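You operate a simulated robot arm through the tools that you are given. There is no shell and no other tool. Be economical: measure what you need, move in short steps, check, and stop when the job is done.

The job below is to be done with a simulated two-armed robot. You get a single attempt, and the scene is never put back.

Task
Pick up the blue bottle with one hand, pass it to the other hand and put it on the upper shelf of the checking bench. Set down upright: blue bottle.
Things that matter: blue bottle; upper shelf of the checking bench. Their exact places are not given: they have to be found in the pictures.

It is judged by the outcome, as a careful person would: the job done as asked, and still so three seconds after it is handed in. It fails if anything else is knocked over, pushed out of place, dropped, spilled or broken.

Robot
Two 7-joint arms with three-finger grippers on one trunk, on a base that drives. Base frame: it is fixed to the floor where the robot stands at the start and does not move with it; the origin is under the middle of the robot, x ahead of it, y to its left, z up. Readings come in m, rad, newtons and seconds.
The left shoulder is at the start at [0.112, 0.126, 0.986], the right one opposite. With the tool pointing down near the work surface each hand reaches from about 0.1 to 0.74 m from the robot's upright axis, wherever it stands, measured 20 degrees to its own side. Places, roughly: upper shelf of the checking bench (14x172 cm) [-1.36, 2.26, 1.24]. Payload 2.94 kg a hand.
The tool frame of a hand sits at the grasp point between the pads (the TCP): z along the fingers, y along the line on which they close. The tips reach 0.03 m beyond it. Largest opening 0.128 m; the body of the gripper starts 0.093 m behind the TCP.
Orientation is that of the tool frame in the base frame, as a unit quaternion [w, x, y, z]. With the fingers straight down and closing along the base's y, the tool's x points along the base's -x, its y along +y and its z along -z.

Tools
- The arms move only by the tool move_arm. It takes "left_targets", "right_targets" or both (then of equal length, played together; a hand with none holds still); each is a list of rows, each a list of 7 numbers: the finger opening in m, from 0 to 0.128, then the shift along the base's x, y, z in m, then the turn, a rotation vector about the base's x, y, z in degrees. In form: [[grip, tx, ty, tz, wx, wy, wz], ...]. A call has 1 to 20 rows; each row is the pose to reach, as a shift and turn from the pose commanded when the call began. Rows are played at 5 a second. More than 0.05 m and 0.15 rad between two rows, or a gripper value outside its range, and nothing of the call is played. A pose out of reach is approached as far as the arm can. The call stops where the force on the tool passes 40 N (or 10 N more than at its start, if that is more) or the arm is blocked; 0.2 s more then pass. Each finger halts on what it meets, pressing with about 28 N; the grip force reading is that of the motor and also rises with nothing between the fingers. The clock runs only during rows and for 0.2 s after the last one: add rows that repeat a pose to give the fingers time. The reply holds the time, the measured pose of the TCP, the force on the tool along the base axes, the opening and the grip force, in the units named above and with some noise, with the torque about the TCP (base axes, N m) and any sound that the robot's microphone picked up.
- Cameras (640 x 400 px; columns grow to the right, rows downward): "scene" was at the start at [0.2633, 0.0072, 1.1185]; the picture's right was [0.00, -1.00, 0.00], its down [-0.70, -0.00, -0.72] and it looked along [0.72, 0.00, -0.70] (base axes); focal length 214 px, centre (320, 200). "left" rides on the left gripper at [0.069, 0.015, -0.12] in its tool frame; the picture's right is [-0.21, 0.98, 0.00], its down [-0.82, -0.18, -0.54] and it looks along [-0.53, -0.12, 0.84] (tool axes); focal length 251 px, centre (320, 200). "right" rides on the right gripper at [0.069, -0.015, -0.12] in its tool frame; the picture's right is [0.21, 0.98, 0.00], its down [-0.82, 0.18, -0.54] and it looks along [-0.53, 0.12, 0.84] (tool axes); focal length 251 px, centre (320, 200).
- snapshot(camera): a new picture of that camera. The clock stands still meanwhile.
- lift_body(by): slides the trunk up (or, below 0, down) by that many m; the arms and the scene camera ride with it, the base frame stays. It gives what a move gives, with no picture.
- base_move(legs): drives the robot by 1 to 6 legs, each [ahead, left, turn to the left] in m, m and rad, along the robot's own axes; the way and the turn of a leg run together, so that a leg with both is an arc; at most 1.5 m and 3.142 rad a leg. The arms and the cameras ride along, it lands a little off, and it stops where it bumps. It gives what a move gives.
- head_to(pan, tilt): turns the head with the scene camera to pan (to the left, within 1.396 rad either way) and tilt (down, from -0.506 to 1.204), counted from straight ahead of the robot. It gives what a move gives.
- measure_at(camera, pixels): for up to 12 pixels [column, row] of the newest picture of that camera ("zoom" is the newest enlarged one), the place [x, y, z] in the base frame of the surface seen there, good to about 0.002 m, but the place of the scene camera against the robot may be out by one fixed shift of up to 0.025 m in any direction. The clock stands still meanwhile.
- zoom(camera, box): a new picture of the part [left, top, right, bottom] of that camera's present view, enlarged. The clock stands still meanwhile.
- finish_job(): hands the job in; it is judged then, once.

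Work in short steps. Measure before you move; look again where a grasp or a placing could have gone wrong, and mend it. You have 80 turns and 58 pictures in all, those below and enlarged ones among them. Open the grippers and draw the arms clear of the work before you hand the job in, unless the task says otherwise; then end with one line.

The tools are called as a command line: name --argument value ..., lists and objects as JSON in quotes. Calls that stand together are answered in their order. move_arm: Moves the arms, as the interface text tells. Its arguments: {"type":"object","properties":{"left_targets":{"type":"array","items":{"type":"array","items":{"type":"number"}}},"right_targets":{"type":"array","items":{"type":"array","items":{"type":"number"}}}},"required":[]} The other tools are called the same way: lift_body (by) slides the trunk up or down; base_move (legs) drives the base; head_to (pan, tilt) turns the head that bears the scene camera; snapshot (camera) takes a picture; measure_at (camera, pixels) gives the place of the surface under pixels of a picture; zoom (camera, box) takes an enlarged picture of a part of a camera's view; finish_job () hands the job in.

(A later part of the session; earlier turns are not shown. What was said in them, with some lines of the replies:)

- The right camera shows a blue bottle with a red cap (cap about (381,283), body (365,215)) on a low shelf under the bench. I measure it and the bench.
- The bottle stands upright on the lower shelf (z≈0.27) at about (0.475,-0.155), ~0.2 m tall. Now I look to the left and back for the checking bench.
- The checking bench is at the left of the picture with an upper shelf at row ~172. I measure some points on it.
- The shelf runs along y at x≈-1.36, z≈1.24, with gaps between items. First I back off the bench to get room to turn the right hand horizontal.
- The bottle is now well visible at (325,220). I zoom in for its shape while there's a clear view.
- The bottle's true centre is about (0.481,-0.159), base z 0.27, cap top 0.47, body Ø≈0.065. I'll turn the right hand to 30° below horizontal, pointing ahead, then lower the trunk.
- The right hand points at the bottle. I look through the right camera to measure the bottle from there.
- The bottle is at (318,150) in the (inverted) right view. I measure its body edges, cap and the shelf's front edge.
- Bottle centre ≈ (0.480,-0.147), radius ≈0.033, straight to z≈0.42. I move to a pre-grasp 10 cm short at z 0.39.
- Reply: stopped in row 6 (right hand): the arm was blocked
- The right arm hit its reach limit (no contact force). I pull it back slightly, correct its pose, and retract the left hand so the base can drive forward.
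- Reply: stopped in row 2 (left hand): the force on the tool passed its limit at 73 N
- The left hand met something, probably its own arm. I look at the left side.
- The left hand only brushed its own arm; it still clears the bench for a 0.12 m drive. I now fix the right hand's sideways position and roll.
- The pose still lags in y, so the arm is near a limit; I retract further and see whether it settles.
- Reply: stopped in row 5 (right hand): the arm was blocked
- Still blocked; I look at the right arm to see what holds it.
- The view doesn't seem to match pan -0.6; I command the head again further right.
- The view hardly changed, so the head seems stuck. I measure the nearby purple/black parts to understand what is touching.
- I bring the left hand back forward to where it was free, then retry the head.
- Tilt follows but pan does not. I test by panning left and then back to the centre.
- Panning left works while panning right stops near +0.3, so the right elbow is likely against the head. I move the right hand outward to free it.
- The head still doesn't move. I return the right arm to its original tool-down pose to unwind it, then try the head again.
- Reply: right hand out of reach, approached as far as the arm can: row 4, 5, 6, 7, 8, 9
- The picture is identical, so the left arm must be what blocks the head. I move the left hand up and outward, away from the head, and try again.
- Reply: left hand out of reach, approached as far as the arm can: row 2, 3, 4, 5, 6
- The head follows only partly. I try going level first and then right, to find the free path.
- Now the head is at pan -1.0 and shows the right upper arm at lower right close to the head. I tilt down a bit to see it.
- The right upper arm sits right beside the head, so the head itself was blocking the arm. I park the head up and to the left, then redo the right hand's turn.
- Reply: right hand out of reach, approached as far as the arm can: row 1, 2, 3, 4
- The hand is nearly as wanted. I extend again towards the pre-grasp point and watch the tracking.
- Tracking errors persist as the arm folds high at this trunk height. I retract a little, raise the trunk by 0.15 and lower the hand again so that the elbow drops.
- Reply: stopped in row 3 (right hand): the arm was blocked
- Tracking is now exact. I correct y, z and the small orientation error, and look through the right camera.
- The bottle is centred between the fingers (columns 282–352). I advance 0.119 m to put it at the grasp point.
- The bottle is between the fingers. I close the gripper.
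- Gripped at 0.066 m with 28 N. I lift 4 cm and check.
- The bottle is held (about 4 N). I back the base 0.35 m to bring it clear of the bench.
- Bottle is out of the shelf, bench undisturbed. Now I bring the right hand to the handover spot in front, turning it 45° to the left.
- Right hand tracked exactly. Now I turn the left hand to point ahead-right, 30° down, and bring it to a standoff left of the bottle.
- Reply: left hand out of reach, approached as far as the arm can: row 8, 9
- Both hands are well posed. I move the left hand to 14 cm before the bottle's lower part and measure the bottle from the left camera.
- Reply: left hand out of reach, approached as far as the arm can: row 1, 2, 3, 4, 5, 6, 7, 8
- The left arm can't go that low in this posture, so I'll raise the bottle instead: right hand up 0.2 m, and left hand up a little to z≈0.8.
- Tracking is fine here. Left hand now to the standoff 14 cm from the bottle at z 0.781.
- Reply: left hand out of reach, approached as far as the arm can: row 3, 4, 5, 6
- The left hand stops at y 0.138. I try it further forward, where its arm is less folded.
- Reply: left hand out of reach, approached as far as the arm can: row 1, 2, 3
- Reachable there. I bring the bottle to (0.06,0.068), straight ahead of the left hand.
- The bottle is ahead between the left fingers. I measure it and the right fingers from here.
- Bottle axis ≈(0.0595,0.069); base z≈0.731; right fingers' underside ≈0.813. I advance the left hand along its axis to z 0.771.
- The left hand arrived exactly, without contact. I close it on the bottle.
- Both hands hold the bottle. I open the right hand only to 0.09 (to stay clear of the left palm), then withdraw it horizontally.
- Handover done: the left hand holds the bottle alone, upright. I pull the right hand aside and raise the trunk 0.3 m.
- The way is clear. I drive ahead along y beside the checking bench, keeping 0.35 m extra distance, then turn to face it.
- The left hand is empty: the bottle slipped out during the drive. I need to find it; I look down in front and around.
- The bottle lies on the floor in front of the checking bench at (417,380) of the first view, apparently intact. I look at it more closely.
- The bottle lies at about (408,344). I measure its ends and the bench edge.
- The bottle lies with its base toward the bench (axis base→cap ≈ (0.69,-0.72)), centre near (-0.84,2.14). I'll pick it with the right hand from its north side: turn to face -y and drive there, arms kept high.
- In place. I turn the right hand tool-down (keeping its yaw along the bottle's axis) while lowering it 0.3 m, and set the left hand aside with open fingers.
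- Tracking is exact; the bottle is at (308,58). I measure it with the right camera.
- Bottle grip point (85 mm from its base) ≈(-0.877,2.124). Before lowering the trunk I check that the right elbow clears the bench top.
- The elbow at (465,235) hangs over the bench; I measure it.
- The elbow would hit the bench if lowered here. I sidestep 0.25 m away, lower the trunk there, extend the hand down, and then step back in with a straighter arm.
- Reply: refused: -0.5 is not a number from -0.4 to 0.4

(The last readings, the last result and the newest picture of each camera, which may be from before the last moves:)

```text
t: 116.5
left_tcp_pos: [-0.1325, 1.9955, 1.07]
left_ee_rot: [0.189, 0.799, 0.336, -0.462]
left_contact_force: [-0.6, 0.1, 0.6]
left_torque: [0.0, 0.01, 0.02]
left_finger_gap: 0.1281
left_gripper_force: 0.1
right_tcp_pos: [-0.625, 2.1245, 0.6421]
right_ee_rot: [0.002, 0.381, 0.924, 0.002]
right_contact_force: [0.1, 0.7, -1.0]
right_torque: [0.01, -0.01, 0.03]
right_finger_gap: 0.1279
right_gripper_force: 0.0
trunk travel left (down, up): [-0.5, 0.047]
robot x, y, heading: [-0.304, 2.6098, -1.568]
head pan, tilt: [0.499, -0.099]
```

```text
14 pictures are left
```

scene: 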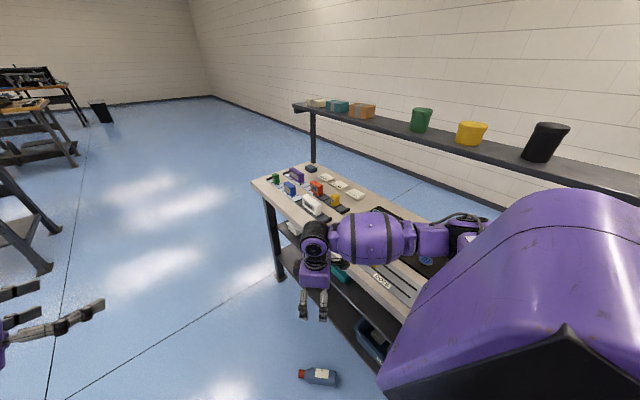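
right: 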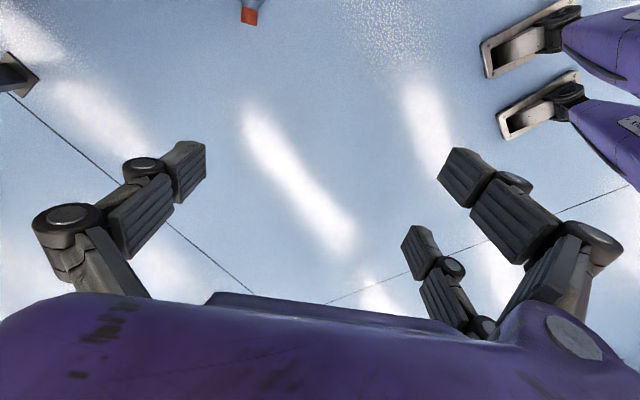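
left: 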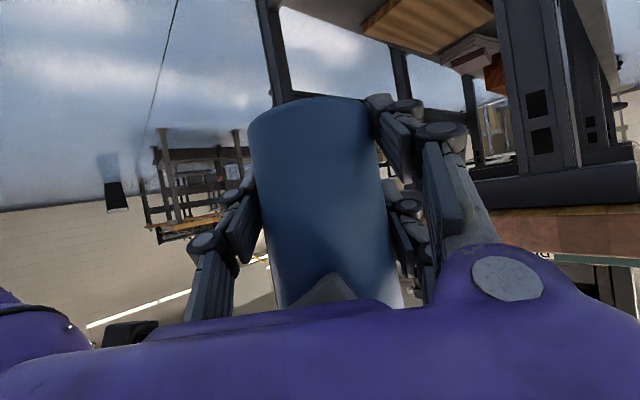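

Lift range is 0.4 per call; I lower in two calls, then step 0.252 m to the right, which puts the hand over the bottle.

lift_body --by -0.4

lift_body --by -0.1

base_move --legs '[[0, -0.252, 0]]'

snapshot --camera "right"

```text
t: 120.4
left_tcp_pos: [-0.1309, 1.9943, 0.6697]
left_ee_rot: [0.189, 0.798, 0.336, -0.462]
left_contact_force: [0.2, -0.2, 0.9]
left_torque: [0.03, -0.02, 0.0]
left_finger_gap: 0.1279
left_gripper_force: 0.1
right_tcp_pos: [-0.6264, 2.1236, 0.2406]
right_ee_rot: [0.002, 0.381, 0.925, 0.003]
right_contact_force: [0.2, -0.5, 0.3]
right_torque: [-0.01, 0.01, 0.0]
right_finger_gap: 0.128
right_gripper_force: 0.1
trunk travel left (down, up): [-0.1, 0.447]
robot x, y, heading: [-0.3057, 2.6081, -1.564]
head pan, tilt: [0.499, -0.099]
```

```text
t: 121.7
left_tcp_pos: [-0.1318, 1.9942, 0.5702]
left_ee_rot: [0.189, 0.799, 0.336, -0.462]
left_contact_force: [0.9, -0.2, 1.0]
left_torque: [0.02, 0.0, 0.02]
left_finger_gap: 0.1281
left_gripper_force: 0.2
right_tcp_pos: [-0.6259, 2.1244, 0.1403]
right_ee_rot: [0.001, 0.381, 0.924, 0.003]
right_contact_force: [0.2, -0.4, 0.3]
right_torque: [-0.02, 0.0, 0.01]
right_finger_gap: 0.1278
right_gripper_force: 0.1
trunk travel left (down, up): [0.0, 0.547]
robot x, y, heading: [-0.3055, 2.6043, -1.564]
head pan, tilt: [0.499, -0.099]
```

```text
t: 124.2
left_tcp_pos: [-0.3599, 1.9942, 0.572]
left_ee_rot: [0.189, 0.798, 0.335, -0.463]
left_contact_force: [-0.4, -0.2, 0.3]
left_torque: [0.02, 0.0, -0.02]
left_finger_gap: 0.1278
left_gripper_force: 0.0
right_tcp_pos: [-0.8499, 2.1237, 0.1407]
right_ee_rot: [0.004, 0.38, 0.925, 0.003]
right_contact_force: [-0.6, 0.3, 0.3]
right_torque: [0.01, -0.03, 0.01]
right_finger_gap: 0.128
right_gripper_force: 0.1
trunk travel left (down, up): [0.0, 0.547]
robot x, y, heading: [-0.5365, 2.6066, -1.558]
head pan, tilt: [0.499, -0.099]
stopped in leg 1: the robot was blocked; the commanded pose is now the measured one
```

```text
13 pictures are left
```

right: 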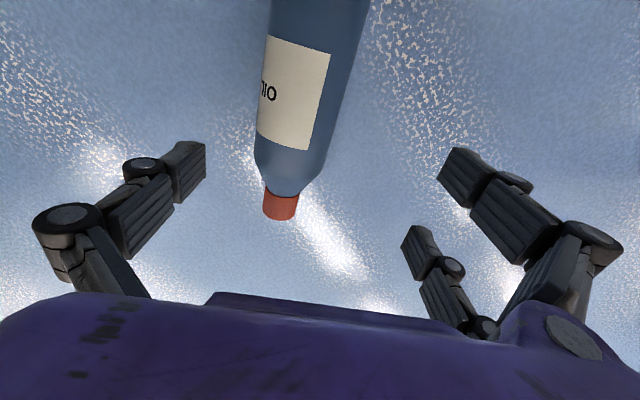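

The base was stopped 2 cm short, likely the elbow brushing the bench. I measure the bottle from here, then step back 4 cm and let the arm reach.

measure_at --camera "right" --pixels '[[281, 205], [290, 165], [305, 120], [318, 50], [260, 130], [335, 130], [278, 215]]'

base_move --legs '[[0, 0.04, 0]]'

```text
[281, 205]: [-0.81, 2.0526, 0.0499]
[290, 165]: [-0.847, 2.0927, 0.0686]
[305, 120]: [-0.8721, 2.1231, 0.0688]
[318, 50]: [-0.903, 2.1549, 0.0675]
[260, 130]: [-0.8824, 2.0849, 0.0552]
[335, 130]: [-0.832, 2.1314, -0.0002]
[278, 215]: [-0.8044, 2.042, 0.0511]
```

```text
t: 125.3
left_tcp_pos: [-0.3215, 1.9928, 0.5707]
left_ee_rot: [0.19, 0.798, 0.336, -0.463]
left_contact_force: [-0.9, 0.0, -0.1]
left_torque: [0.0, -0.03, 0.03]
left_finger_gap: 0.1281
left_gripper_force: 0.1
right_tcp_pos: [-0.8119, 2.1242, 0.1392]
right_ee_rot: [0.004, 0.381, 0.925, 0.005]
right_contact_force: [0.3, 0.5, -0.2]
right_torque: [-0.04, 0.0, 0.04]
right_finger_gap: 0.1281
right_gripper_force: 0.0
trunk travel left (down, up): [0.0, 0.547]
robot x, y, heading: [-0.494, 2.6061, -1.563]
head pan, tilt: [0.499, -0.099]
```

Grip point ≈(-0.872,2.117). I move the hand over it first, then down to z 0.04.

move_arm --right_targets '[[0.128, -0.02, -0.002, 0, 0, 0, 0], [0.128, -0.04, -0.005, 0, 0, 0, 0], [0.128, -0.06, -0.007, 0, 0, 0, 0], [0.128, -0.06, -0.007, -0.03, 0, 0, 0], [0.128, -0.06, -0.007, -0.06, 0, 0, 0], [0.128, -0.06, -0.007, -0.08, 0, 0, 0], [0.128, -0.06, -0.007, -0.099, 0, 0, 0], [0.128, -0.06, -0.007, -0.099, 0, 0, 0]]'

snapshot --camera "right"

```text
t: 127.1
left_tcp_pos: [-0.3223, 1.994, 0.5714]
left_ee_rot: [0.19, 0.798, 0.335, -0.463]
left_contact_force: [-0.1, -0.4, 0.0]
left_torque: [0.0, -0.04, -0.02]
left_finger_gap: 0.1281
left_gripper_force: 0.0
right_tcp_pos: [-0.872, 2.1179, 0.0406]
right_ee_rot: [0.005, 0.381, 0.925, 0.005]
right_contact_force: [-0.3, -0.6, 0.5]
right_torque: [0.01, 0.0, -0.06]
right_finger_gap: 0.1284
right_gripper_force: 0.1
trunk travel left (down, up): [0.0, 0.547]
robot x, y, heading: [-0.4973, 2.603, -1.566]
head pan, tilt: [0.499, -0.099]
```

```text
12 pictures are left
```

right: 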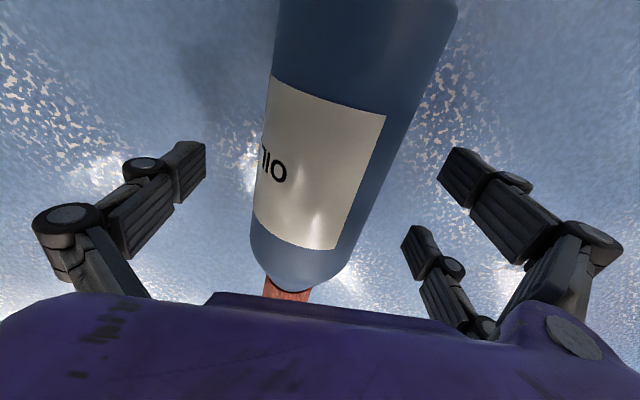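

Bottle is between the fingers. I close and lift 5 cm.

move_arm --right_targets '[[0.09, 0, 0, 0, 0, 0, 0], [0.05, 0, 0, 0, 0, 0, 0], [0.0, 0, 0, 0, 0, 0, 0], [0.0, 0, 0, 0, 0, 0, 0], [0.0, 0, 0, 0, 0, 0, 0], [0.0, 0, 0, 0.02, 0, 0, 0], [0.0, 0, 0, 0.05, 0, 0, 0], [0.0, 0.03, 0, 0.08, 0, 0, 0], [0.0, 0.06, 0, 0.1, 0, 0, 0]]'

base_move --legs '[[0, 0.3, 0]]'

snapshot --camera "right"

```text
t: 129.1
left_tcp_pos: [-0.3232, 1.9936, 0.5706]
left_ee_rot: [0.189, 0.798, 0.335, -0.463]
left_contact_force: [-0.3, -0.8, -0.5]
left_torque: [0.01, 0.01, 0.0]
left_finger_gap: 0.1279
left_gripper_force: 0.1
right_tcp_pos: [-0.8103, 2.1166, 0.1409]
right_ee_rot: [0.005, 0.381, 0.924, 0.005]
right_contact_force: [0.0, 0.2, -4.3]
right_torque: [-0.04, 0.01, -0.01]
right_finger_gap: 0.0657
right_gripper_force: 28.1
trunk travel left (down, up): [0.0, 0.547]
robot x, y, heading: [-0.4927, 2.6045, -1.563]
head pan, tilt: [0.499, -0.099]
```

```text
t: 132.3
left_tcp_pos: [-0.028, 1.9949, 0.5703]
left_ee_rot: [0.188, 0.799, 0.333, -0.464]
left_contact_force: [-0.1, -0.1, 0.5]
left_torque: [-0.03, -0.01, 0.0]
left_finger_gap: 0.1278
left_gripper_force: 0.2
right_tcp_pos: [-0.5164, 2.1197, 0.1397]
right_ee_rot: [0.005, 0.382, 0.924, 0.005]
right_contact_force: [0.5, 0.4, -4.5]
right_torque: [-0.01, 0.01, 0.01]
right_finger_gap: 0.0655
right_gripper_force: 27.6
trunk travel left (down, up): [0.0, 0.547]
robot x, y, heading: [-0.1952, 2.6046, -1.571]
head pan, tilt: [0.499, -0.099]
```

```text
11 pictures are left
```

right: 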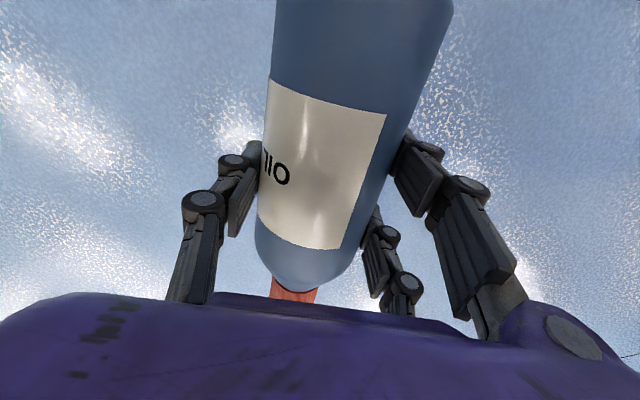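

Held at its centre of mass (torque ≈0). I raise the trunk 0.2 m, then swing the hand up so the bottle becomes upright, toward the handover area.

lift_body --by 0.2

move_arm --right_targets '[[0, 0.02, -0.015, 0.03, -4.54, -4.54, 0], [0, 0.04, -0.031, 0.06, -9.09, -9.09, 0], [0, 0.06, -0.046, 0.09, -13.6, -13.6, 0], [0, 0.08, -0.061, 0.12, -18.2, -18.2, 0], [0, 0.1, -0.077, 0.15, -22.7, -22.7, 0], [0, 0.12, -0.092, 0.18, -27.3, -27.3, 0], [0, 0.14, -0.107, 0.21, -31.8, -31.8, 0], [0, 0.16, -0.123, 0.24, -36.4, -36.4, 0], [0, 0.18, -0.138, 0.27, -40.9, -40.9, 0], [0, 0.2, -0.154, 0.3, -45.4, -45.4, 0], [0, 0.22, -0.169, 0.33, -50, -50, 0], [0, 0.24, -0.184, 0.36, -54.5, -54.5, 0], [0, 0.26, -0.2, 0.39, -59.1, -59.1, 0], [0, 0.281, -0.215, 0.42, -63.6, -63.6, 0], [0, 0.281, -0.215, 0.42, -63.6, -63.6, 0]]'

snapshot --camera "left"

```text
t: 134.5
left_tcp_pos: [-0.0277, 1.9943, 0.771]
left_ee_rot: [0.188, 0.799, 0.334, -0.462]
left_contact_force: [0.2, -0.3, 0.9]
left_torque: [0.0, -0.01, 0.0]
left_finger_gap: 0.1281
left_gripper_force: 0.1
right_tcp_pos: [-0.5153, 2.1196, 0.3401]
right_ee_rot: [0.005, 0.383, 0.924, 0.005]
right_contact_force: [-0.2, 0.7, -4.7]
right_torque: [-0.05, -0.02, 0.01]
right_finger_gap: 0.0657
right_gripper_force: 28.2
trunk travel left (down, up): [-0.2, 0.347]
robot x, y, heading: [-0.201, 2.6057, -1.568]
head pan, tilt: [0.499, -0.099]
```

```text
t: 137.7
left_tcp_pos: [-0.0264, 1.9946, 0.7708]
left_ee_rot: [0.188, 0.799, 0.333, -0.464]
left_contact_force: [-0.6, -0.3, 0.3]
left_torque: [0.01, -0.01, 0.01]
left_finger_gap: 0.1281
left_gripper_force: 0.0
right_tcp_pos: [-0.2348, 1.9051, 0.7604]
right_ee_rot: [0.656, 0.267, 0.653, -0.267]
right_contact_force: [0.1, 0.2, -5.4]
right_torque: [0.03, 0.07, 0.04]
right_finger_gap: 0.0658
right_gripper_force: 28.2
trunk travel left (down, up): [-0.2, 0.347]
robot x, y, heading: [-0.1991, 2.6037, -1.566]
head pan, tilt: [0.499, -0.099]
```

```text
10 pictures are left
```

left: 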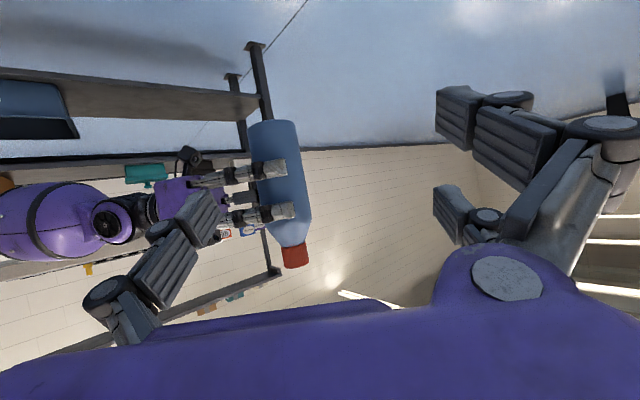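

The bottle is upright again in the right hand. I measure the bottle and the right finger bars from the left camera to choose the left grip height.

measure_at --camera "left" --pixels '[[270, 168], [283, 165], [280, 212], [292, 210], [270, 128], [280, 145], [285, 190], [292, 225], [298, 240], [293, 255], [268, 190], [305, 190]]'

```text
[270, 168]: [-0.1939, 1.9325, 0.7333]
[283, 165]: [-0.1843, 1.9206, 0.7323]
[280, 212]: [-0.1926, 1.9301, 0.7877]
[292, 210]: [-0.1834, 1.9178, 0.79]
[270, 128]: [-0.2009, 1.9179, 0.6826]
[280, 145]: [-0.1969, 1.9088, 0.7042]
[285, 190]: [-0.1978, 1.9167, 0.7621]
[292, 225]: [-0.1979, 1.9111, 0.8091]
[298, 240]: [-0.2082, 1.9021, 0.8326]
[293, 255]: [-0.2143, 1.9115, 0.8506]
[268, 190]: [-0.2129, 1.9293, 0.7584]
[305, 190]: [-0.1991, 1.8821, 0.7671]
```

Each side of the gripper has two bars (z 0.733 and 0.788), so the left hand must grip higher this time: its centre 62 mm above the right's, holding above the centre of mass. I bring the bottle in front of the left hand and raise the left hand.

move_arm --right_targets '[[0, 0.0, 0, 0, 0, 0, 0], [0, 0.03, 0, 0, 0, 0, 0], [0, 0.065, 0, 0, 0, 0, 0], [0, 0.1, 0, 0, 0, 0, 0], [0, 0.1, 0, 0, 0, 0, 0]]' --left_targets '[[0.128, 0, 0.005, 0.03, 0, 0, 0], [0.128, -0.004, 0.01, 0.051, 0, 0, 0], [0.128, -0.008, 0.01, 0.051, 0, 0, 0], [0.128, -0.008, 0.01, 0.051, 0, 0, 0], [0.128, -0.008, 0.01, 0.051, 0, 0, 0]]'

snapshot --camera "left"

measure_at --camera "left" --pixels '[[330, 165], [335, 200], [340, 185], [320, 185], [360, 185], [345, 230], [340, 250]]'

```text
t: 138.9
left_tcp_pos: [-0.035, 2.0049, 0.8233]
left_ee_rot: [0.188, 0.799, 0.333, -0.463]
left_contact_force: [0.4, -0.1, -0.2]
left_torque: [0.03, 0.0, -0.02]
left_finger_gap: 0.128
left_gripper_force: 0.0
right_tcp_pos: [-0.1342, 1.9038, 0.7605]
right_ee_rot: [0.656, 0.267, 0.653, -0.268]
right_contact_force: [0.6, 0.3, -4.3]
right_torque: [0.06, 0.01, 0.0]
right_finger_gap: 0.0657
right_gripper_force: 27.6
trunk travel left (down, up): [-0.2, 0.347]
robot x, y, heading: [-0.1969, 2.6064, -1.569]
head pan, tilt: [0.499, -0.099]
```

```text
9 pictures are left
```

left: 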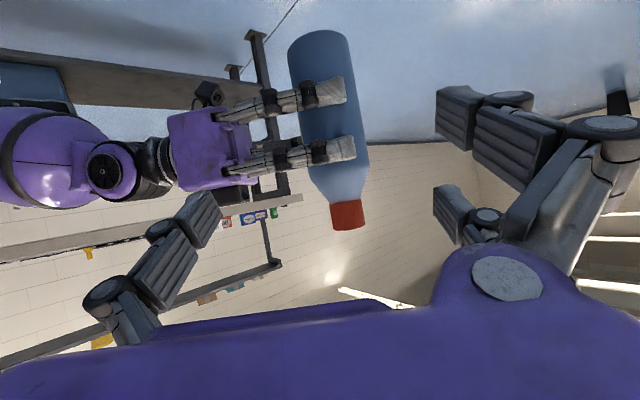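

```text
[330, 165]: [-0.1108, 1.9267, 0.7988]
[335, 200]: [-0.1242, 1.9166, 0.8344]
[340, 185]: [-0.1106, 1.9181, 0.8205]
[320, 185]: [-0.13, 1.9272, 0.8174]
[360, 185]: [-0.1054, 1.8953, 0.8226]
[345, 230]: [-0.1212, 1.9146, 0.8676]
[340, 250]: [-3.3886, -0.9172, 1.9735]
```

The body is straight up to z≈0.81. I advance the left hand to the bottle axis at z 0.8265, with its lower bars just above the right's upper bars.

move_arm --left_targets '[[0.128, -0.01, -0.01, 0.0035, 0, 0, 0], [0.128, -0.03, -0.03, 0.0035, 0, 0, 0], [0.128, -0.05, -0.05, 0.0035, 0, 0, 0], [0.128, -0.07, -0.07, 0.0035, 0, 0, 0], [0.128, -0.085, -0.085, 0.0035, 0, 0, 0], [0.128, -0.1, -0.1, 0.0035, 0, 0, 0], [0.128, -0.1, -0.1, 0.0035, 0, 0, 0]]'

snapshot --camera "left"

```text
t: 140.5
left_tcp_pos: [-0.1347, 1.9038, 0.8259]
left_ee_rot: [0.189, 0.799, 0.334, -0.463]
left_contact_force: [-0.1, 0.0, 0.3]
left_torque: [0.02, 0.03, 0.01]
left_finger_gap: 0.1277
left_gripper_force: 0.0
right_tcp_pos: [-0.1353, 1.9048, 0.7598]
right_ee_rot: [0.656, 0.267, 0.653, -0.268]
right_contact_force: [-0.3, 0.0, -4.8]
right_torque: [0.04, 0.03, 0.01]
right_finger_gap: 0.0659
right_gripper_force: 28.1
trunk travel left (down, up): [-0.2, 0.347]
robot x, y, heading: [-0.1986, 2.6046, -1.569]
head pan, tilt: [0.499, -0.099]
```

```text
8 pictures are left
```

left: 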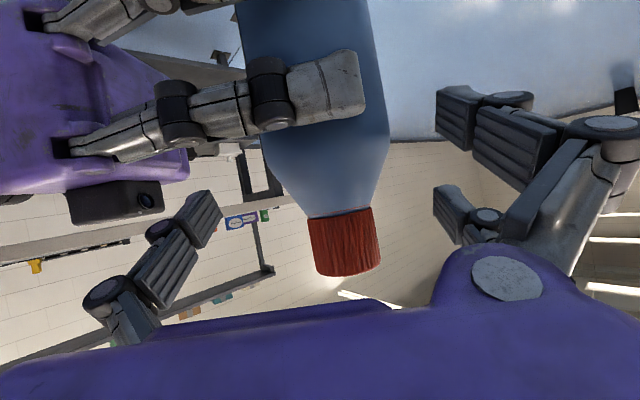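

No contact so far; cap and shoulder sit between the left fingers. I close the left hand.

move_arm --left_targets '[[0.1, 0, 0, 0, 0, 0, 0], [0.08, 0, 0, 0, 0, 0, 0], [0.05, 0, 0, 0, 0, 0, 0], [0.0, 0, 0, 0, 0, 0, 0], [0.0, 0, 0, 0, 0, 0, 0], [0.0, 0, 0, 0, 0, 0, 0], [0.0, 0, 0, 0, 0, 0, 0]]'

snapshot --camera "left"

```text
t: 142.1
left_tcp_pos: [-0.1335, 1.9038, 0.8268]
left_ee_rot: [0.191, 0.799, 0.334, -0.463]
left_contact_force: [15.8, -17.6, 5.0]
left_torque: [-0.99, -1.22, 0.03]
left_finger_gap: 0.0623
left_gripper_force: 28.1
right_tcp_pos: [-0.1359, 1.9046, 0.7583]
right_ee_rot: [0.655, 0.268, 0.654, -0.268]
right_contact_force: [-16.7, 17.6, -8.8]
right_torque: [-0.14, 0.13, 0.0]
right_finger_gap: 0.0652
right_gripper_force: 28.0
trunk travel left (down, up): [-0.2, 0.347]
robot x, y, heading: [-0.1998, 2.6036, -1.563]
head pan, tilt: [0.499, -0.099]
```

```text
7 pictures are left
```

left: 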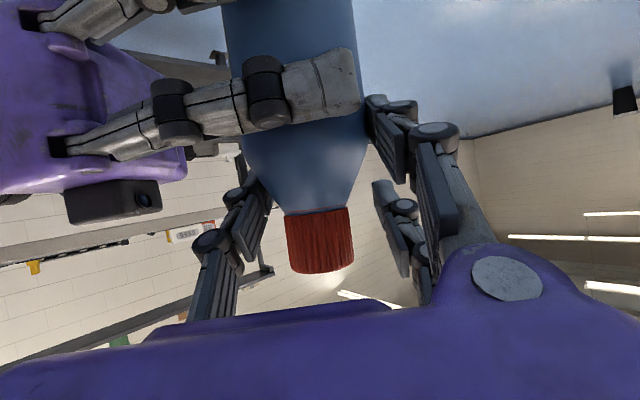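

The left gap reads 0.0623, so the bars sit at the start of the shoulder taper. I loosen slightly, lower the left hand 5 mm (and 2 mm along the offset force), and close again.

move_arm --left_targets '[[0.075, 0, 0, 0, 0, 0, 0], [0.08, 0, 0, 0, 0, 0, 0], [0.08, 0.002, -0.002, -0.003, 0, 0, 0], [0.08, 0.002, -0.002, -0.006, 0, 0, 0], [0.08, 0.002, -0.002, -0.006, 0, 0, 0], [0.0, 0.002, -0.002, -0.006, 0, 0, 0], [0.0, 0.002, -0.002, -0.006, 0, 0, 0], [0.0, 0.002, -0.002, -0.006, 0, 0, 0], [0.0, 0.002, -0.002, -0.006, 0, 0, 0]]'

```text
t: 144.1
left_tcp_pos: [-0.1337, 1.9029, 0.8193]
left_ee_rot: [0.187, 0.799, 0.334, -0.464]
left_contact_force: [-8.7, 13.7, 1.9]
left_torque: [0.26, 0.0, -0.18]
left_finger_gap: 0.0658
left_gripper_force: 27.6
right_tcp_pos: [-0.1345, 1.9037, 0.7604]
right_ee_rot: [0.656, 0.267, 0.654, -0.268]
right_contact_force: [9.0, -14.5, -5.6]
right_torque: [0.59, 0.54, 0.17]
right_finger_gap: 0.0651
right_gripper_force: 28.2
trunk travel left (down, up): [-0.2, 0.347]
robot x, y, heading: [-0.1995, 2.6049, -1.566]
head pan, tilt: [0.499, -0.099]
```

Gap is now 0.0658 – full body diameter. I open the right hand, drop it 8 mm clear of the left bars, and withdraw along its axis.

move_arm --right_targets '[[0.072, 0, 0, 0, 0, 0, 0], [0.085, 0, 0, 0, 0, 0, 0], [0.085, 0, 0, 0, 0, 0, 0], [0.085, 0, 0, -0.008, 0, 0, 0], [0.085, -0.02, 0.02, -0.01, 0, 0, 0], [0.085, -0.045, 0.045, -0.01, 0, 0, 0], [0.085, -0.075, 0.075, -0.01, 0, 0, 0], [0.085, -0.105, 0.105, -0.01, 0, 0, 0], [0.085, -0.13, 0.13, -0.01, 0, 0, 0]]'

snapshot --camera "left"

```text
t: 146.1
left_tcp_pos: [-0.1325, 1.9021, 0.8194]
left_ee_rot: [0.189, 0.799, 0.333, -0.463]
left_contact_force: [1.1, -0.6, 0.2]
left_torque: [0.02, -0.02, -0.01]
left_finger_gap: 0.0638
left_gripper_force: 27.4
right_tcp_pos: [-0.2645, 2.034, 0.7499]
right_ee_rot: [0.657, 0.266, 0.654, -0.267]
right_contact_force: [0.5, -0.3, -0.4]
right_torque: [0.02, 0.05, 0.05]
right_finger_gap: 0.0852
right_gripper_force: 0.1
trunk travel left (down, up): [-0.2, 0.347]
robot x, y, heading: [-0.1993, 2.6087, -1.564]
head pan, tilt: [0.499, -0.099]
```

```text
6 pictures are left
```

left: 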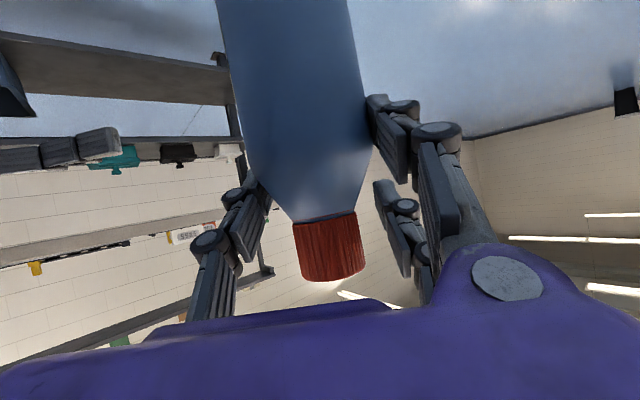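

The left now holds alone but the gap fell to 0.0638, i.e. it grips near the shoulder taper – too marginal for driving. I re-grip with the right hand lower on the bottle so the left can take a better hold.

move_arm --right_targets '[[0.11, 0, 0, -0.033, 0, 0, 0], [0.11, 0.03, -0.03, -0.033, 0, 0, 0], [0.11, 0.06, -0.06, -0.033, 0, 0, 0], [0.11, 0.09, -0.09, -0.033, 0, 0, 0], [0.11, 0.115, -0.115, -0.033, 0, 0, 0], [0.11, 0.131, -0.131, -0.033, 0, 0, 0], [0.11, 0.131, -0.131, -0.033, 0, 0, 0], [0.06, 0.131, -0.131, -0.033, 0, 0, 0], [0.0, 0.131, -0.131, -0.033, 0, 0, 0], [0.0, 0.131, -0.131, -0.033, 0, 0, 0], [0.0, 0.131, -0.131, -0.033, 0, 0, 0]]'

snapshot --camera "left"

measure_at --camera "left" --pixels '[[328, 215], [325, 245], [300, 100], [300, 150], [300, 60], [310, 180], [330, 278]]'

```text
t: 148.5
left_tcp_pos: [-0.1319, 1.9027, 0.8184]
left_ee_rot: [0.188, 0.8, 0.333, -0.463]
left_contact_force: [-0.5, 0.4, 0.0]
left_torque: [0.38, -0.65, 0.25]
left_finger_gap: 0.0636
left_gripper_force: 27.9
right_tcp_pos: [-0.1352, 1.9039, 0.717]
right_ee_rot: [0.656, 0.265, 0.654, -0.267]
right_contact_force: [0.3, -0.8, -0.9]
right_torque: [-0.28, 0.62, -0.27]
right_finger_gap: 0.0657
right_gripper_force: 27.9
trunk travel left (down, up): [-0.2, 0.347]
robot x, y, heading: [-0.1983, 2.6059, -1.565]
head pan, tilt: [0.499, -0.099]
```

```text
5 pictures are left
```

left: 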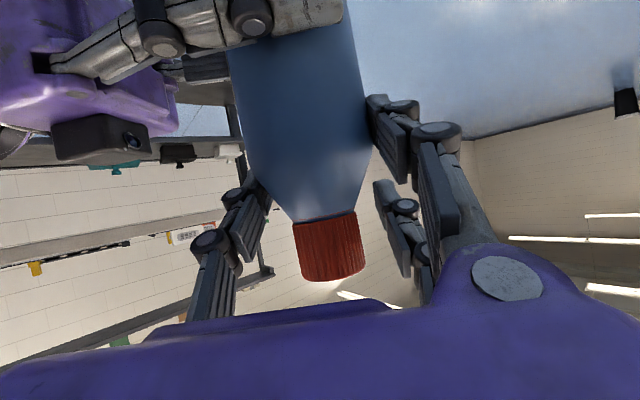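

```text
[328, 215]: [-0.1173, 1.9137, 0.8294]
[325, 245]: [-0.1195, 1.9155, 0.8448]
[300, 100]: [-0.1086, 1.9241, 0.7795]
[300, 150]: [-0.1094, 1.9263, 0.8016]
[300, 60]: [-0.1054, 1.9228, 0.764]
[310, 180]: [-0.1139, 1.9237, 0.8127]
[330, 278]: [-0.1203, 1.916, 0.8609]
```

Both hands hold; the slip had stopped (0.0636). Now the left loosens, goes down 29 mm onto the straight body, and closes again.

move_arm --left_targets '[[0.08, 0, 0, 0, 0, 0, 0], [0.09, 0, 0, 0, 0, 0, 0], [0.09, -0.001, 0.0, -0.01, 0, 0, 0], [0.09, -0.001, 0.0, -0.02, 0, 0, 0], [0.09, -0.001, 0.0, -0.029, 0, 0, 0], [0.09, -0.001, 0.0, -0.029, 0, 0, 0], [0.04, -0.001, 0.0, -0.029, 0, 0, 0], [0.0, -0.001, 0.0, -0.029, 0, 0, 0], [0.0, -0.001, 0.0, -0.029, 0, 0, 0], [0.0, -0.001, 0.0, -0.029, 0, 0, 0]]'

```text
t: 150.7
left_tcp_pos: [-0.1352, 1.9031, 0.79]
left_ee_rot: [0.188, 0.799, 0.333, -0.463]
left_contact_force: [-1.7, 2.0, 0.0]
left_torque: [-0.18, -0.34, 0.05]
left_finger_gap: 0.0653
left_gripper_force: 28.0
right_tcp_pos: [-0.1352, 1.9042, 0.7169]
right_ee_rot: [0.656, 0.267, 0.654, -0.267]
right_contact_force: [1.8, -2.3, 0.0]
right_torque: [0.37, 0.52, -0.05]
right_finger_gap: 0.0653
right_gripper_force: 28.5
trunk travel left (down, up): [-0.2, 0.347]
robot x, y, heading: [-0.2019, 2.6069, -1.567]
head pan, tilt: [0.499, -0.099]
```

Clean hold at 0.0653. I release the right hand and withdraw it, then raise the trunk 0.34 m.

move_arm --right_targets '[[0.072, 0, 0, 0, 0, 0, 0], [0.085, 0, 0, 0, 0, 0, 0], [0.085, 0, 0, 0, 0, 0, 0], [0.085, -0.02, 0.02, -0.008, 0, 0, 0], [0.085, -0.045, 0.045, -0.01, 0, 0, 0], [0.085, -0.075, 0.075, -0.01, 0, 0, 0], [0.085, -0.105, 0.105, -0.01, 0, 0, 0], [0.085, -0.135, 0.135, -0.01, 0, 0, 0], [0.085, -0.165, 0.145, -0.01, 0, 0, 0], [0.085, -0.2, 0.15, -0.01, 0, 0, 0]]'

lift_body --by 0.34

```text
t: 152.9
left_tcp_pos: [-0.1346, 1.9025, 0.7903]
left_ee_rot: [0.189, 0.799, 0.334, -0.463]
left_contact_force: [-0.5, -0.5, 0.4]
left_torque: [-0.04, 0.01, 0.0]
left_finger_gap: 0.0651
left_gripper_force: 27.7
right_tcp_pos: [-0.3344, 2.0534, 0.7076]
right_ee_rot: [0.657, 0.266, 0.653, -0.267]
right_contact_force: [-0.3, -0.7, 0.3]
right_torque: [-0.03, 0.03, -0.06]
right_finger_gap: 0.0848
right_gripper_force: 0.1
trunk travel left (down, up): [-0.2, 0.347]
robot x, y, heading: [-0.2013, 2.6076, -1.569]
head pan, tilt: [0.499, -0.099]
```

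```text
t: 156.2
left_tcp_pos: [-0.1335, 1.9026, 1.1271]
left_ee_rot: [0.188, 0.8, 0.335, -0.462]
left_contact_force: [-0.5, 0.1, -4.7]
left_torque: [-0.02, 0.0, -0.05]
left_finger_gap: 0.0653
left_gripper_force: 28.0
right_tcp_pos: [-0.3343, 2.054, 1.0457]
right_ee_rot: [0.656, 0.267, 0.653, -0.267]
right_contact_force: [0.0, 0.6, -0.7]
right_torque: [-0.02, -0.03, 0.0]
right_finger_gap: 0.0846
right_gripper_force: 0.1
trunk travel left (down, up): [-0.54, 0.007]
robot x, y, heading: [-0.1985, 2.6068, -1.563]
head pan, tilt: [0.499, -0.099]
```

Weight 4.7 N and gap steady. I raise the left hand to shelf height, draw the right back, then turn to face the shelf and sidestep to the free end at y≈2.97.

move_arm --left_targets '[[0, 0, 0, 0.035, 0, 0, 0], [0, 0, 0, 0.07, 0, 0, 0], [0, 0, 0, 0.105, 0, 0, 0], [0, 0, 0, 0.14, 0, 0, 0], [0, 0, 0, 0.175, 0, 0, 0], [0, 0, 0, 0.21, 0, 0, 0], [0, 0, 0, 0.245, 0, 0, 0], [0, 0, 0, 0.28, 0, 0, 0], [0, 0, 0, 0.29, 0, 0, 0]]' --right_targets '[[0.085, 0, 0.015, 0, 0, 0, 0], [0.085, 0, 0.03, 0, 0, 0, 0], [0.085, 0, 0.045, 0, 0, 0, 0], [0.085, 0, 0.06, 0, 0, 0, 0], [0.085, 0, 0.08, 0, 0, 0, 0], [0.085, 0, 0.1, 0, 0, 0, 0], [0.085, 0, 0.1, 0, 0, 0, 0], [0.085, 0, 0.1, 0, 0, 0, 0], [0.085, 0, 0.1, 0, 0, 0, 0]]'

base_move --legs '[[0, 0, -0.785], [0, 0, -0.785], [0, -0.43, 0]]'

head_to --pan 0.0 --tilt 0.15

snapshot --camera "scene"

```text
t: 158.2
left_tcp_pos: [-0.0845, 1.9389, 1.4044]
left_ee_rot: [0.225, 0.788, 0.345, -0.459]
left_contact_force: [-0.1, 0.9, -4.8]
left_torque: [0.01, 0.0, 0.02]
left_finger_gap: 0.0648
left_gripper_force: 27.8
left hand out of reach, approached as far as the arm can: row 2, 3, 4, 5, 6, 7, 8, 9
right_tcp_pos: [-0.3328, 2.1566, 1.0477]
right_ee_rot: [0.656, 0.266, 0.654, -0.268]
right_contact_force: [0.4, 0.3, 0.7]
right_torque: [0.03, 0.0, -0.04]
right_finger_gap: 0.0849
right_gripper_force: 0.0
trunk travel left (down, up): [-0.54, 0.007]
robot x, y, heading: [-0.197, 2.61, -1.57]
head pan, tilt: [0.499, -0.099]
```

```text
t: 166.6
left_tcp_pos: [-0.865, 2.9263, 1.4036]
left_ee_rot: [-0.167, 0.8, -0.315, -0.482]
left_contact_force: [0.9, -0.5, -4.5]
left_torque: [0.01, -0.01, -0.01]
left_finger_gap: 0.065
left_gripper_force: 28.0
right_tcp_pos: [-0.6508, 3.1742, 1.0469]
right_ee_rot: [-0.273, -0.651, -0.272, 0.654]
right_contact_force: [0.0, -0.4, 0.2]
right_torque: [0.01, 0.02, 0.02]
right_finger_gap: 0.0849
right_gripper_force: 0.0
trunk travel left (down, up): [-0.54, 0.007]
robot x, y, heading: [-0.1969, 3.0333, 3.139]
head pan, tilt: [0.499, -0.099]
```

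```text
t: 167.6
left_tcp_pos: [-0.8658, 2.9251, 1.4046]
left_ee_rot: [-0.165, 0.801, -0.315, -0.482]
left_contact_force: [0.6, 0.0, -4.2]
left_torque: [0.0, 0.01, -0.01]
left_finger_gap: 0.0647
left_gripper_force: 28.0
right_tcp_pos: [-0.6502, 3.1739, 1.0464]
right_ee_rot: [-0.273, -0.652, -0.273, 0.653]
right_contact_force: [-0.3, 0.2, 0.9]
right_torque: [0.02, -0.01, -0.02]
right_finger_gap: 0.0851
right_gripper_force: 0.0
trunk travel left (down, up): [-0.54, 0.007]
robot x, y, heading: [-0.199, 3.0346, 3.136]
head pan, tilt: [0.0, 0.15]
```

```text
4 pictures are left
```

scene: 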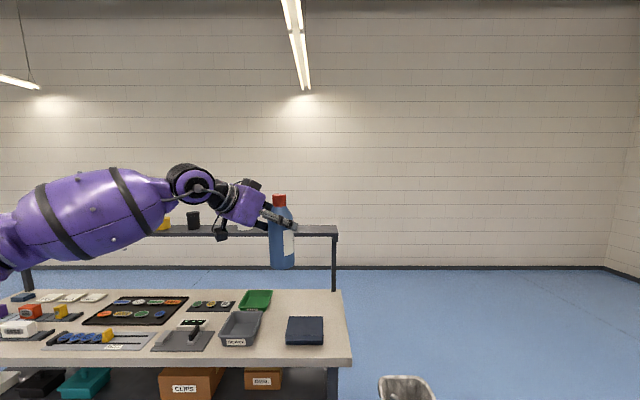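

The bottle is safely held (base ≈1.277, above the shelf). I measure the shelf's free end and the bottle.

zoom --camera "scene" --box '[200, 180, 360, 280]'

measure_at --camera "scene" --pixels '[[315, 228], [332, 228], [315, 233], [336, 233], [240, 232], [258, 226], [282, 262], [272, 250], [292, 250], [279, 200], [193, 228], [345, 340]]'

```text
4.00 times, centred on (280, 230) of scene
```

zoom: 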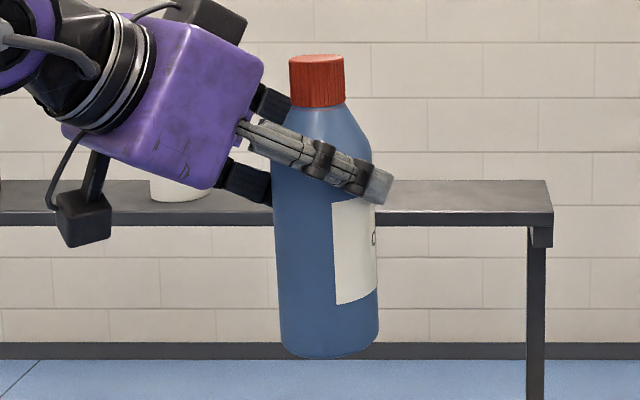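

```text
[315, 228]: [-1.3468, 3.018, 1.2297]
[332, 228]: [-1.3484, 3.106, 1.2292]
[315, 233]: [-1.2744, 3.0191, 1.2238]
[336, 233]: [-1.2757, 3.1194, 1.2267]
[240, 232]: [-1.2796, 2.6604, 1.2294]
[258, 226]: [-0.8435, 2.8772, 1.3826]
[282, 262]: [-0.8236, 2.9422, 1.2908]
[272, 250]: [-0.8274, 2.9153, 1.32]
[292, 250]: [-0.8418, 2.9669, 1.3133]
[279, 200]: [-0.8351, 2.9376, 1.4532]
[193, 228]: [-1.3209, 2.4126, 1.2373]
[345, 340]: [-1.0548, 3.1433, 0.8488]
```

Shelf centre ≈ x -1.345 (camera), free span y 2.87–3.12; the bottle must move about -0.488 in x and +0.058 in y. I drive 0.44 ahead and 0.058 right.

base_move --legs '[[0.3, -0.058, 0], [0.14, 0, 0]]'

```text
t: 170.6
left_tcp_pos: [-1.2988, 2.9828, 1.405]
left_ee_rot: [-0.164, 0.8, -0.313, -0.484]
left_contact_force: [0.5, 0.4, -4.2]
left_torque: [0.0, 0.02, 0.03]
left_finger_gap: 0.0647
left_gripper_force: 27.8
right_tcp_pos: [-1.0863, 3.2308, 1.0481]
right_ee_rot: [-0.275, -0.65, -0.273, 0.654]
right_contact_force: [0.6, 0.6, 0.1]
right_torque: [-0.01, -0.01, 0.03]
right_finger_gap: 0.0852
right_gripper_force: 0.0
trunk travel left (down, up): [-0.54, 0.007]
robot x, y, heading: [-0.6366, 3.0913, -3.142]
head pan, tilt: [0.0, 0.15]
```

No bump. I extend the arm 0.057 m over the shelf, level the bottle, and look.

move_arm --left_targets '[[0, -0.015, 0, -0.002, 0, -1, 0], [0, -0.03, 0, -0.005, -0.5, -2, 0], [0, -0.045, 0, -0.01, -1, -2.8, 0], [0, -0.057, 0, -0.01, -1, -2.8, 0], [0, -0.057, 0, -0.01, -1, -2.8, 0]]'

zoom --camera "scene" --box '[200, 110, 400, 235]'

```text
t: 171.8
left_tcp_pos: [-1.2977, 2.9644, 1.401]
left_ee_rot: [-0.158, 0.81, -0.302, -0.477]
left_contact_force: [2.4, 0.9, -5.3]
left_torque: [-0.05, 0.01, 0.08]
left_finger_gap: 0.0645
left_gripper_force: 27.8
left hand out of reach, approached as far as the arm can: row 1, 2, 3, 4, 5
right_tcp_pos: [-1.0858, 3.2296, 1.0478]
right_ee_rot: [-0.275, -0.65, -0.274, 0.653]
right_contact_force: [0.4, -0.2, 1.0]
right_torque: [0.05, -0.01, -0.01]
right_finger_gap: 0.0851
right_gripper_force: 0.2
trunk travel left (down, up): [-0.54, 0.007]
robot x, y, heading: [-0.6336, 3.0943, -3.141]
head pan, tilt: [0.0, 0.15]
```

```text
3.20 times, centred on (300, 172) of scene
```

zoom: 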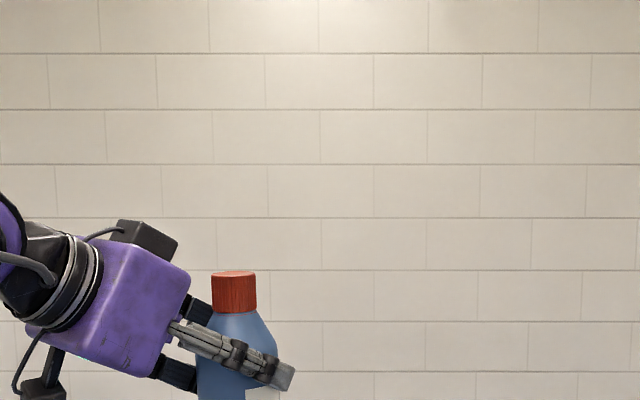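

The arm won't extend further at this height, but the base has room (bench's lower shelf front is at x≈-1.04). I drive 0.057 m ahead and 0.02 right, then look.

base_move --legs '[[0.057, -0.02, 0]]'

head_to --pan 0.0 --tilt 0.35

zoom --camera "scene" --box '[200, 90, 400, 215]'

```text
t: 172.7
left_tcp_pos: [-1.3543, 2.9855, 1.4011]
left_ee_rot: [-0.159, 0.81, -0.303, -0.477]
left_contact_force: [-0.3, 0.2, -4.0]
left_torque: [0.0, -0.01, 0.02]
left_finger_gap: 0.0648
left_gripper_force: 27.4
right_tcp_pos: [-1.143, 3.2491, 1.0483]
right_ee_rot: [-0.275, -0.649, -0.274, 0.654]
right_contact_force: [0.2, 0.7, 0.1]
right_torque: [0.0, 0.01, 0.0]
right_finger_gap: 0.0852
right_gripper_force: 0.1
trunk travel left (down, up): [-0.54, 0.007]
robot x, y, heading: [-0.6944, 3.1161, -3.139]
head pan, tilt: [0.0, 0.15]
```

```text
t: 173.4
left_tcp_pos: [-1.3578, 2.9867, 1.3991]
left_ee_rot: [-0.16, 0.811, -0.302, -0.475]
left_contact_force: [-0.4, 0.0, -3.6]
left_torque: [0.01, -0.01, 0.01]
left_finger_gap: 0.0646
left_gripper_force: 27.8
right_tcp_pos: [-1.1449, 3.2487, 1.0458]
right_ee_rot: [-0.275, -0.651, -0.273, 0.652]
right_contact_force: [-0.3, 0.5, 0.2]
right_torque: [0.01, 0.01, 0.03]
right_finger_gap: 0.0851
right_gripper_force: 0.1
trunk travel left (down, up): [-0.54, 0.007]
robot x, y, heading: [-0.6889, 3.1146, -3.135]
head pan, tilt: [0.0, 0.351]
```

```text
3.20 times, centred on (300, 152) of scene
```

zoom: 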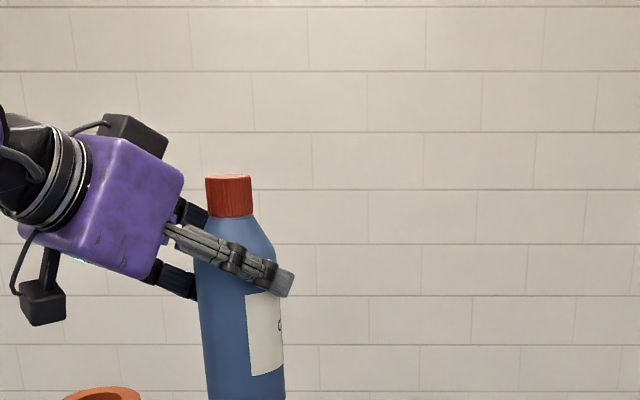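

The bottle is over the shelf (TCP x -1.357, y 2.987), with the orange cup clear to its left. I lower with the trunk in small steps, watching the force.

lift_body --by -0.024

lift_body --by -0.004

measure_at --camera "zoom" --pixels '[[235, 330], [225, 300], [240, 380], [130, 393], [230, 180], [230, 240]]'

```text
t: 174.2
left_tcp_pos: [-1.3565, 2.9837, 1.376]
left_ee_rot: [-0.158, 0.81, -0.301, -0.477]
left_contact_force: [-0.7, 0.5, -3.7]
left_torque: [-0.03, -0.01, 0.03]
left_finger_gap: 0.0648
left_gripper_force: 27.7
right_tcp_pos: [-1.1441, 3.2494, 1.0226]
right_ee_rot: [-0.275, -0.65, -0.274, 0.653]
right_contact_force: [0.8, -0.3, 0.3]
right_torque: [0.05, -0.02, 0.04]
right_finger_gap: 0.085
right_gripper_force: 0.1
trunk travel left (down, up): [-0.516, 0.031]
robot x, y, heading: [-0.693, 3.1114, -3.144]
head pan, tilt: [0.0, 0.351]
```

```text
t: 174.7
left_tcp_pos: [-1.3561, 2.9843, 1.3709]
left_ee_rot: [-0.159, 0.811, -0.302, -0.476]
left_contact_force: [-0.1, 0.0, -3.7]
left_torque: [-0.04, 0.0, -0.01]
left_finger_gap: 0.0649
left_gripper_force: 27.5
right_tcp_pos: [-1.1443, 3.2489, 1.0177]
right_ee_rot: [-0.276, -0.65, -0.274, 0.653]
right_contact_force: [-0.1, 0.2, 0.2]
right_torque: [0.04, -0.02, -0.03]
right_finger_gap: 0.085
right_gripper_force: 0.1
trunk travel left (down, up): [-0.512, 0.035]
robot x, y, heading: [-0.6936, 3.1185, -3.136]
head pan, tilt: [0.0, 0.351]
```

```text
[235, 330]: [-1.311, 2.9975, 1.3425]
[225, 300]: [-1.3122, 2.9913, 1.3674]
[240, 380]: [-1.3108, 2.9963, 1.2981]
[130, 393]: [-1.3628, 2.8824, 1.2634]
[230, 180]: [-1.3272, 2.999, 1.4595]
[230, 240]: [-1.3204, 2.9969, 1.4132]
```

Bottle x matches the shelf centre (-1.344). About 4 mm remain; I lower in 2–3 mm steps.

lift_body --by -0.003

lift_body --by -0.002

lift_body --by -0.002

```text
t: 175.2
left_tcp_pos: [-1.3558, 2.9854, 1.3673]
left_ee_rot: [-0.159, 0.811, -0.302, -0.476]
left_contact_force: [0.3, -0.3, -3.5]
left_torque: [0.0, 0.0, -0.03]
left_finger_gap: 0.0646
left_gripper_force: 28.1
right_tcp_pos: [-1.1445, 3.25, 1.0155]
right_ee_rot: [-0.275, -0.651, -0.274, 0.652]
right_contact_force: [-0.4, 0.4, 0.2]
right_torque: [-0.02, -0.02, -0.01]
right_finger_gap: 0.0851
right_gripper_force: 0.1
trunk travel left (down, up): [-0.509, 0.038]
robot x, y, heading: [-0.6922, 3.1103, -3.134]
head pan, tilt: [0.0, 0.351]
```

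```text
t: 175.7
left_tcp_pos: [-1.3573, 2.9848, 1.3665]
left_ee_rot: [-0.16, 0.81, -0.303, -0.476]
left_contact_force: [0.8, 0.2, -3.1]
left_torque: [-0.06, -0.02, -0.01]
left_finger_gap: 0.065
left_gripper_force: 28.3
right_tcp_pos: [-1.1429, 3.2482, 1.0136]
right_ee_rot: [-0.275, -0.651, -0.274, 0.653]
right_contact_force: [-0.8, 0.6, -0.2]
right_torque: [-0.02, 0.04, 0.05]
right_finger_gap: 0.085
right_gripper_force: 0.1
trunk travel left (down, up): [-0.507, 0.04]
robot x, y, heading: [-0.6939, 3.1118, -3.136]
head pan, tilt: [0.0, 0.351]
```

```text
t: 176.2
left_tcp_pos: [-1.3565, 2.9849, 1.3665]
left_ee_rot: [-0.159, 0.809, -0.301, -0.478]
left_contact_force: [-2.0, -1.0, 4.3]
left_torque: [-0.34, 0.12, -0.03]
left_finger_gap: 0.0648
left_gripper_force: 28.4
right_tcp_pos: [-1.1441, 3.2497, 1.0119]
right_ee_rot: [-0.275, -0.65, -0.274, 0.653]
right_contact_force: [0.2, 0.0, 0.4]
right_torque: [-0.02, 0.0, 0.01]
right_finger_gap: 0.0852
right_gripper_force: 0.1
trunk travel left (down, up): [-0.505, 0.042]
robot x, y, heading: [-0.6912, 3.1097, -3.141]
head pan, tilt: [0.0, 0.351]
```

Force changed from -3.1 to +4.3 N: the bottle stands on the shelf. I open the left hand gently and look before withdrawing.

move_arm --left_targets '[[0.068, 0, 0, 0, 0, 0, 0], [0.075, 0, 0, 0, 0, 0, 0], [0.09, 0, 0, 0, 0, 0, 0], [0.105, 0, 0, 0, 0, 0, 0], [0.115, 0, 0, 0, 0, 0, 0], [0.115, 0, 0, 0, 0, 0, 0]]'

measure_at --camera "scene" --pixels '[[275, 195]]'

```text
t: 177.6
left_tcp_pos: [-1.3559, 2.9842, 1.365]
left_ee_rot: [-0.159, 0.81, -0.302, -0.476]
left_contact_force: [1.3, 0.6, 0.6]
left_torque: [0.01, 0.01, 0.0]
left_finger_gap: 0.115
left_gripper_force: 0.0
right_tcp_pos: [-1.1434, 3.2484, 1.0094]
right_ee_rot: [-0.275, -0.651, -0.274, 0.652]
right_contact_force: [1.4, -0.5, -0.3]
right_torque: [-0.01, -0.01, -0.01]
right_finger_gap: 0.0852
right_gripper_force: 0.0
trunk travel left (down, up): [-0.505, 0.042]
robot x, y, heading: [-0.6928, 3.1124, -3.139]
head pan, tilt: [0.0, 0.351]
```

```text
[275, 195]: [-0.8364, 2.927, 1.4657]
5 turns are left
```

No force remains and the fingers are clear. I withdraw the hand along its own axis with the base, then back off.

base_move --legs '[[-0.125, 0.1, 0], [-0.25, 0, 0]]'

snapshot --camera "scene"

```text
t: 180.6
left_tcp_pos: [-0.9826, 2.8857, 1.3645]
left_ee_rot: [-0.159, 0.811, -0.302, -0.475]
left_contact_force: [0.5, -0.4, 0.5]
left_torque: [-0.02, 0.02, -0.01]
left_finger_gap: 0.1149
left_gripper_force: 0.0
right_tcp_pos: [-0.7692, 3.1504, 1.0107]
right_ee_rot: [-0.275, -0.651, -0.273, 0.653]
right_contact_force: [-0.5, -0.1, -0.4]
right_torque: [-0.02, 0.02, -0.03]
right_finger_gap: 0.085
right_gripper_force: 0.0
trunk travel left (down, up): [-0.505, 0.042]
robot x, y, heading: [-0.3159, 3.0134, -3.141]
head pan, tilt: [0.0, 0.351]
```

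```text
0 pictures are left
4 turns are left
```

scene: 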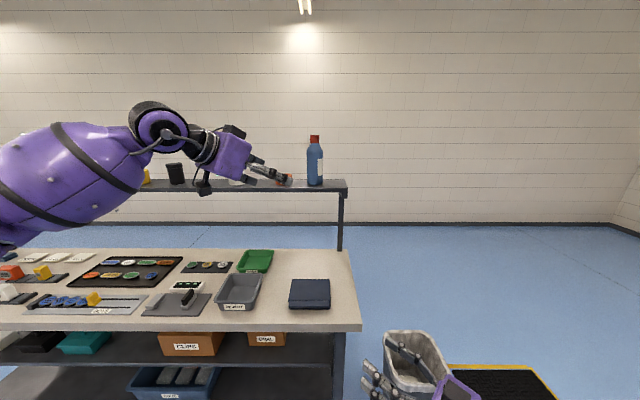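

The bottle stands upright on the upper shelf at (315,160), the shelf items look undisturbed, and both hands are open and clear of the work. I hand the job in.

finish_job

```text
The job is handed in.
```

The blue bottle is upright on the upper shelf of the checking bench, passed from the right hand to the left, but I dropped it once on the way. It slipped from the left hand as the robot turned by the checking bench and fell about 1 m to the floor. It looked intact, so I picked it up with the right hand, passed it to the left again and placed it. One base move was also stopped short, probably by the right elbow brushing the checking bench. Nothing on the bench or shelf looked out of place in the last picture.
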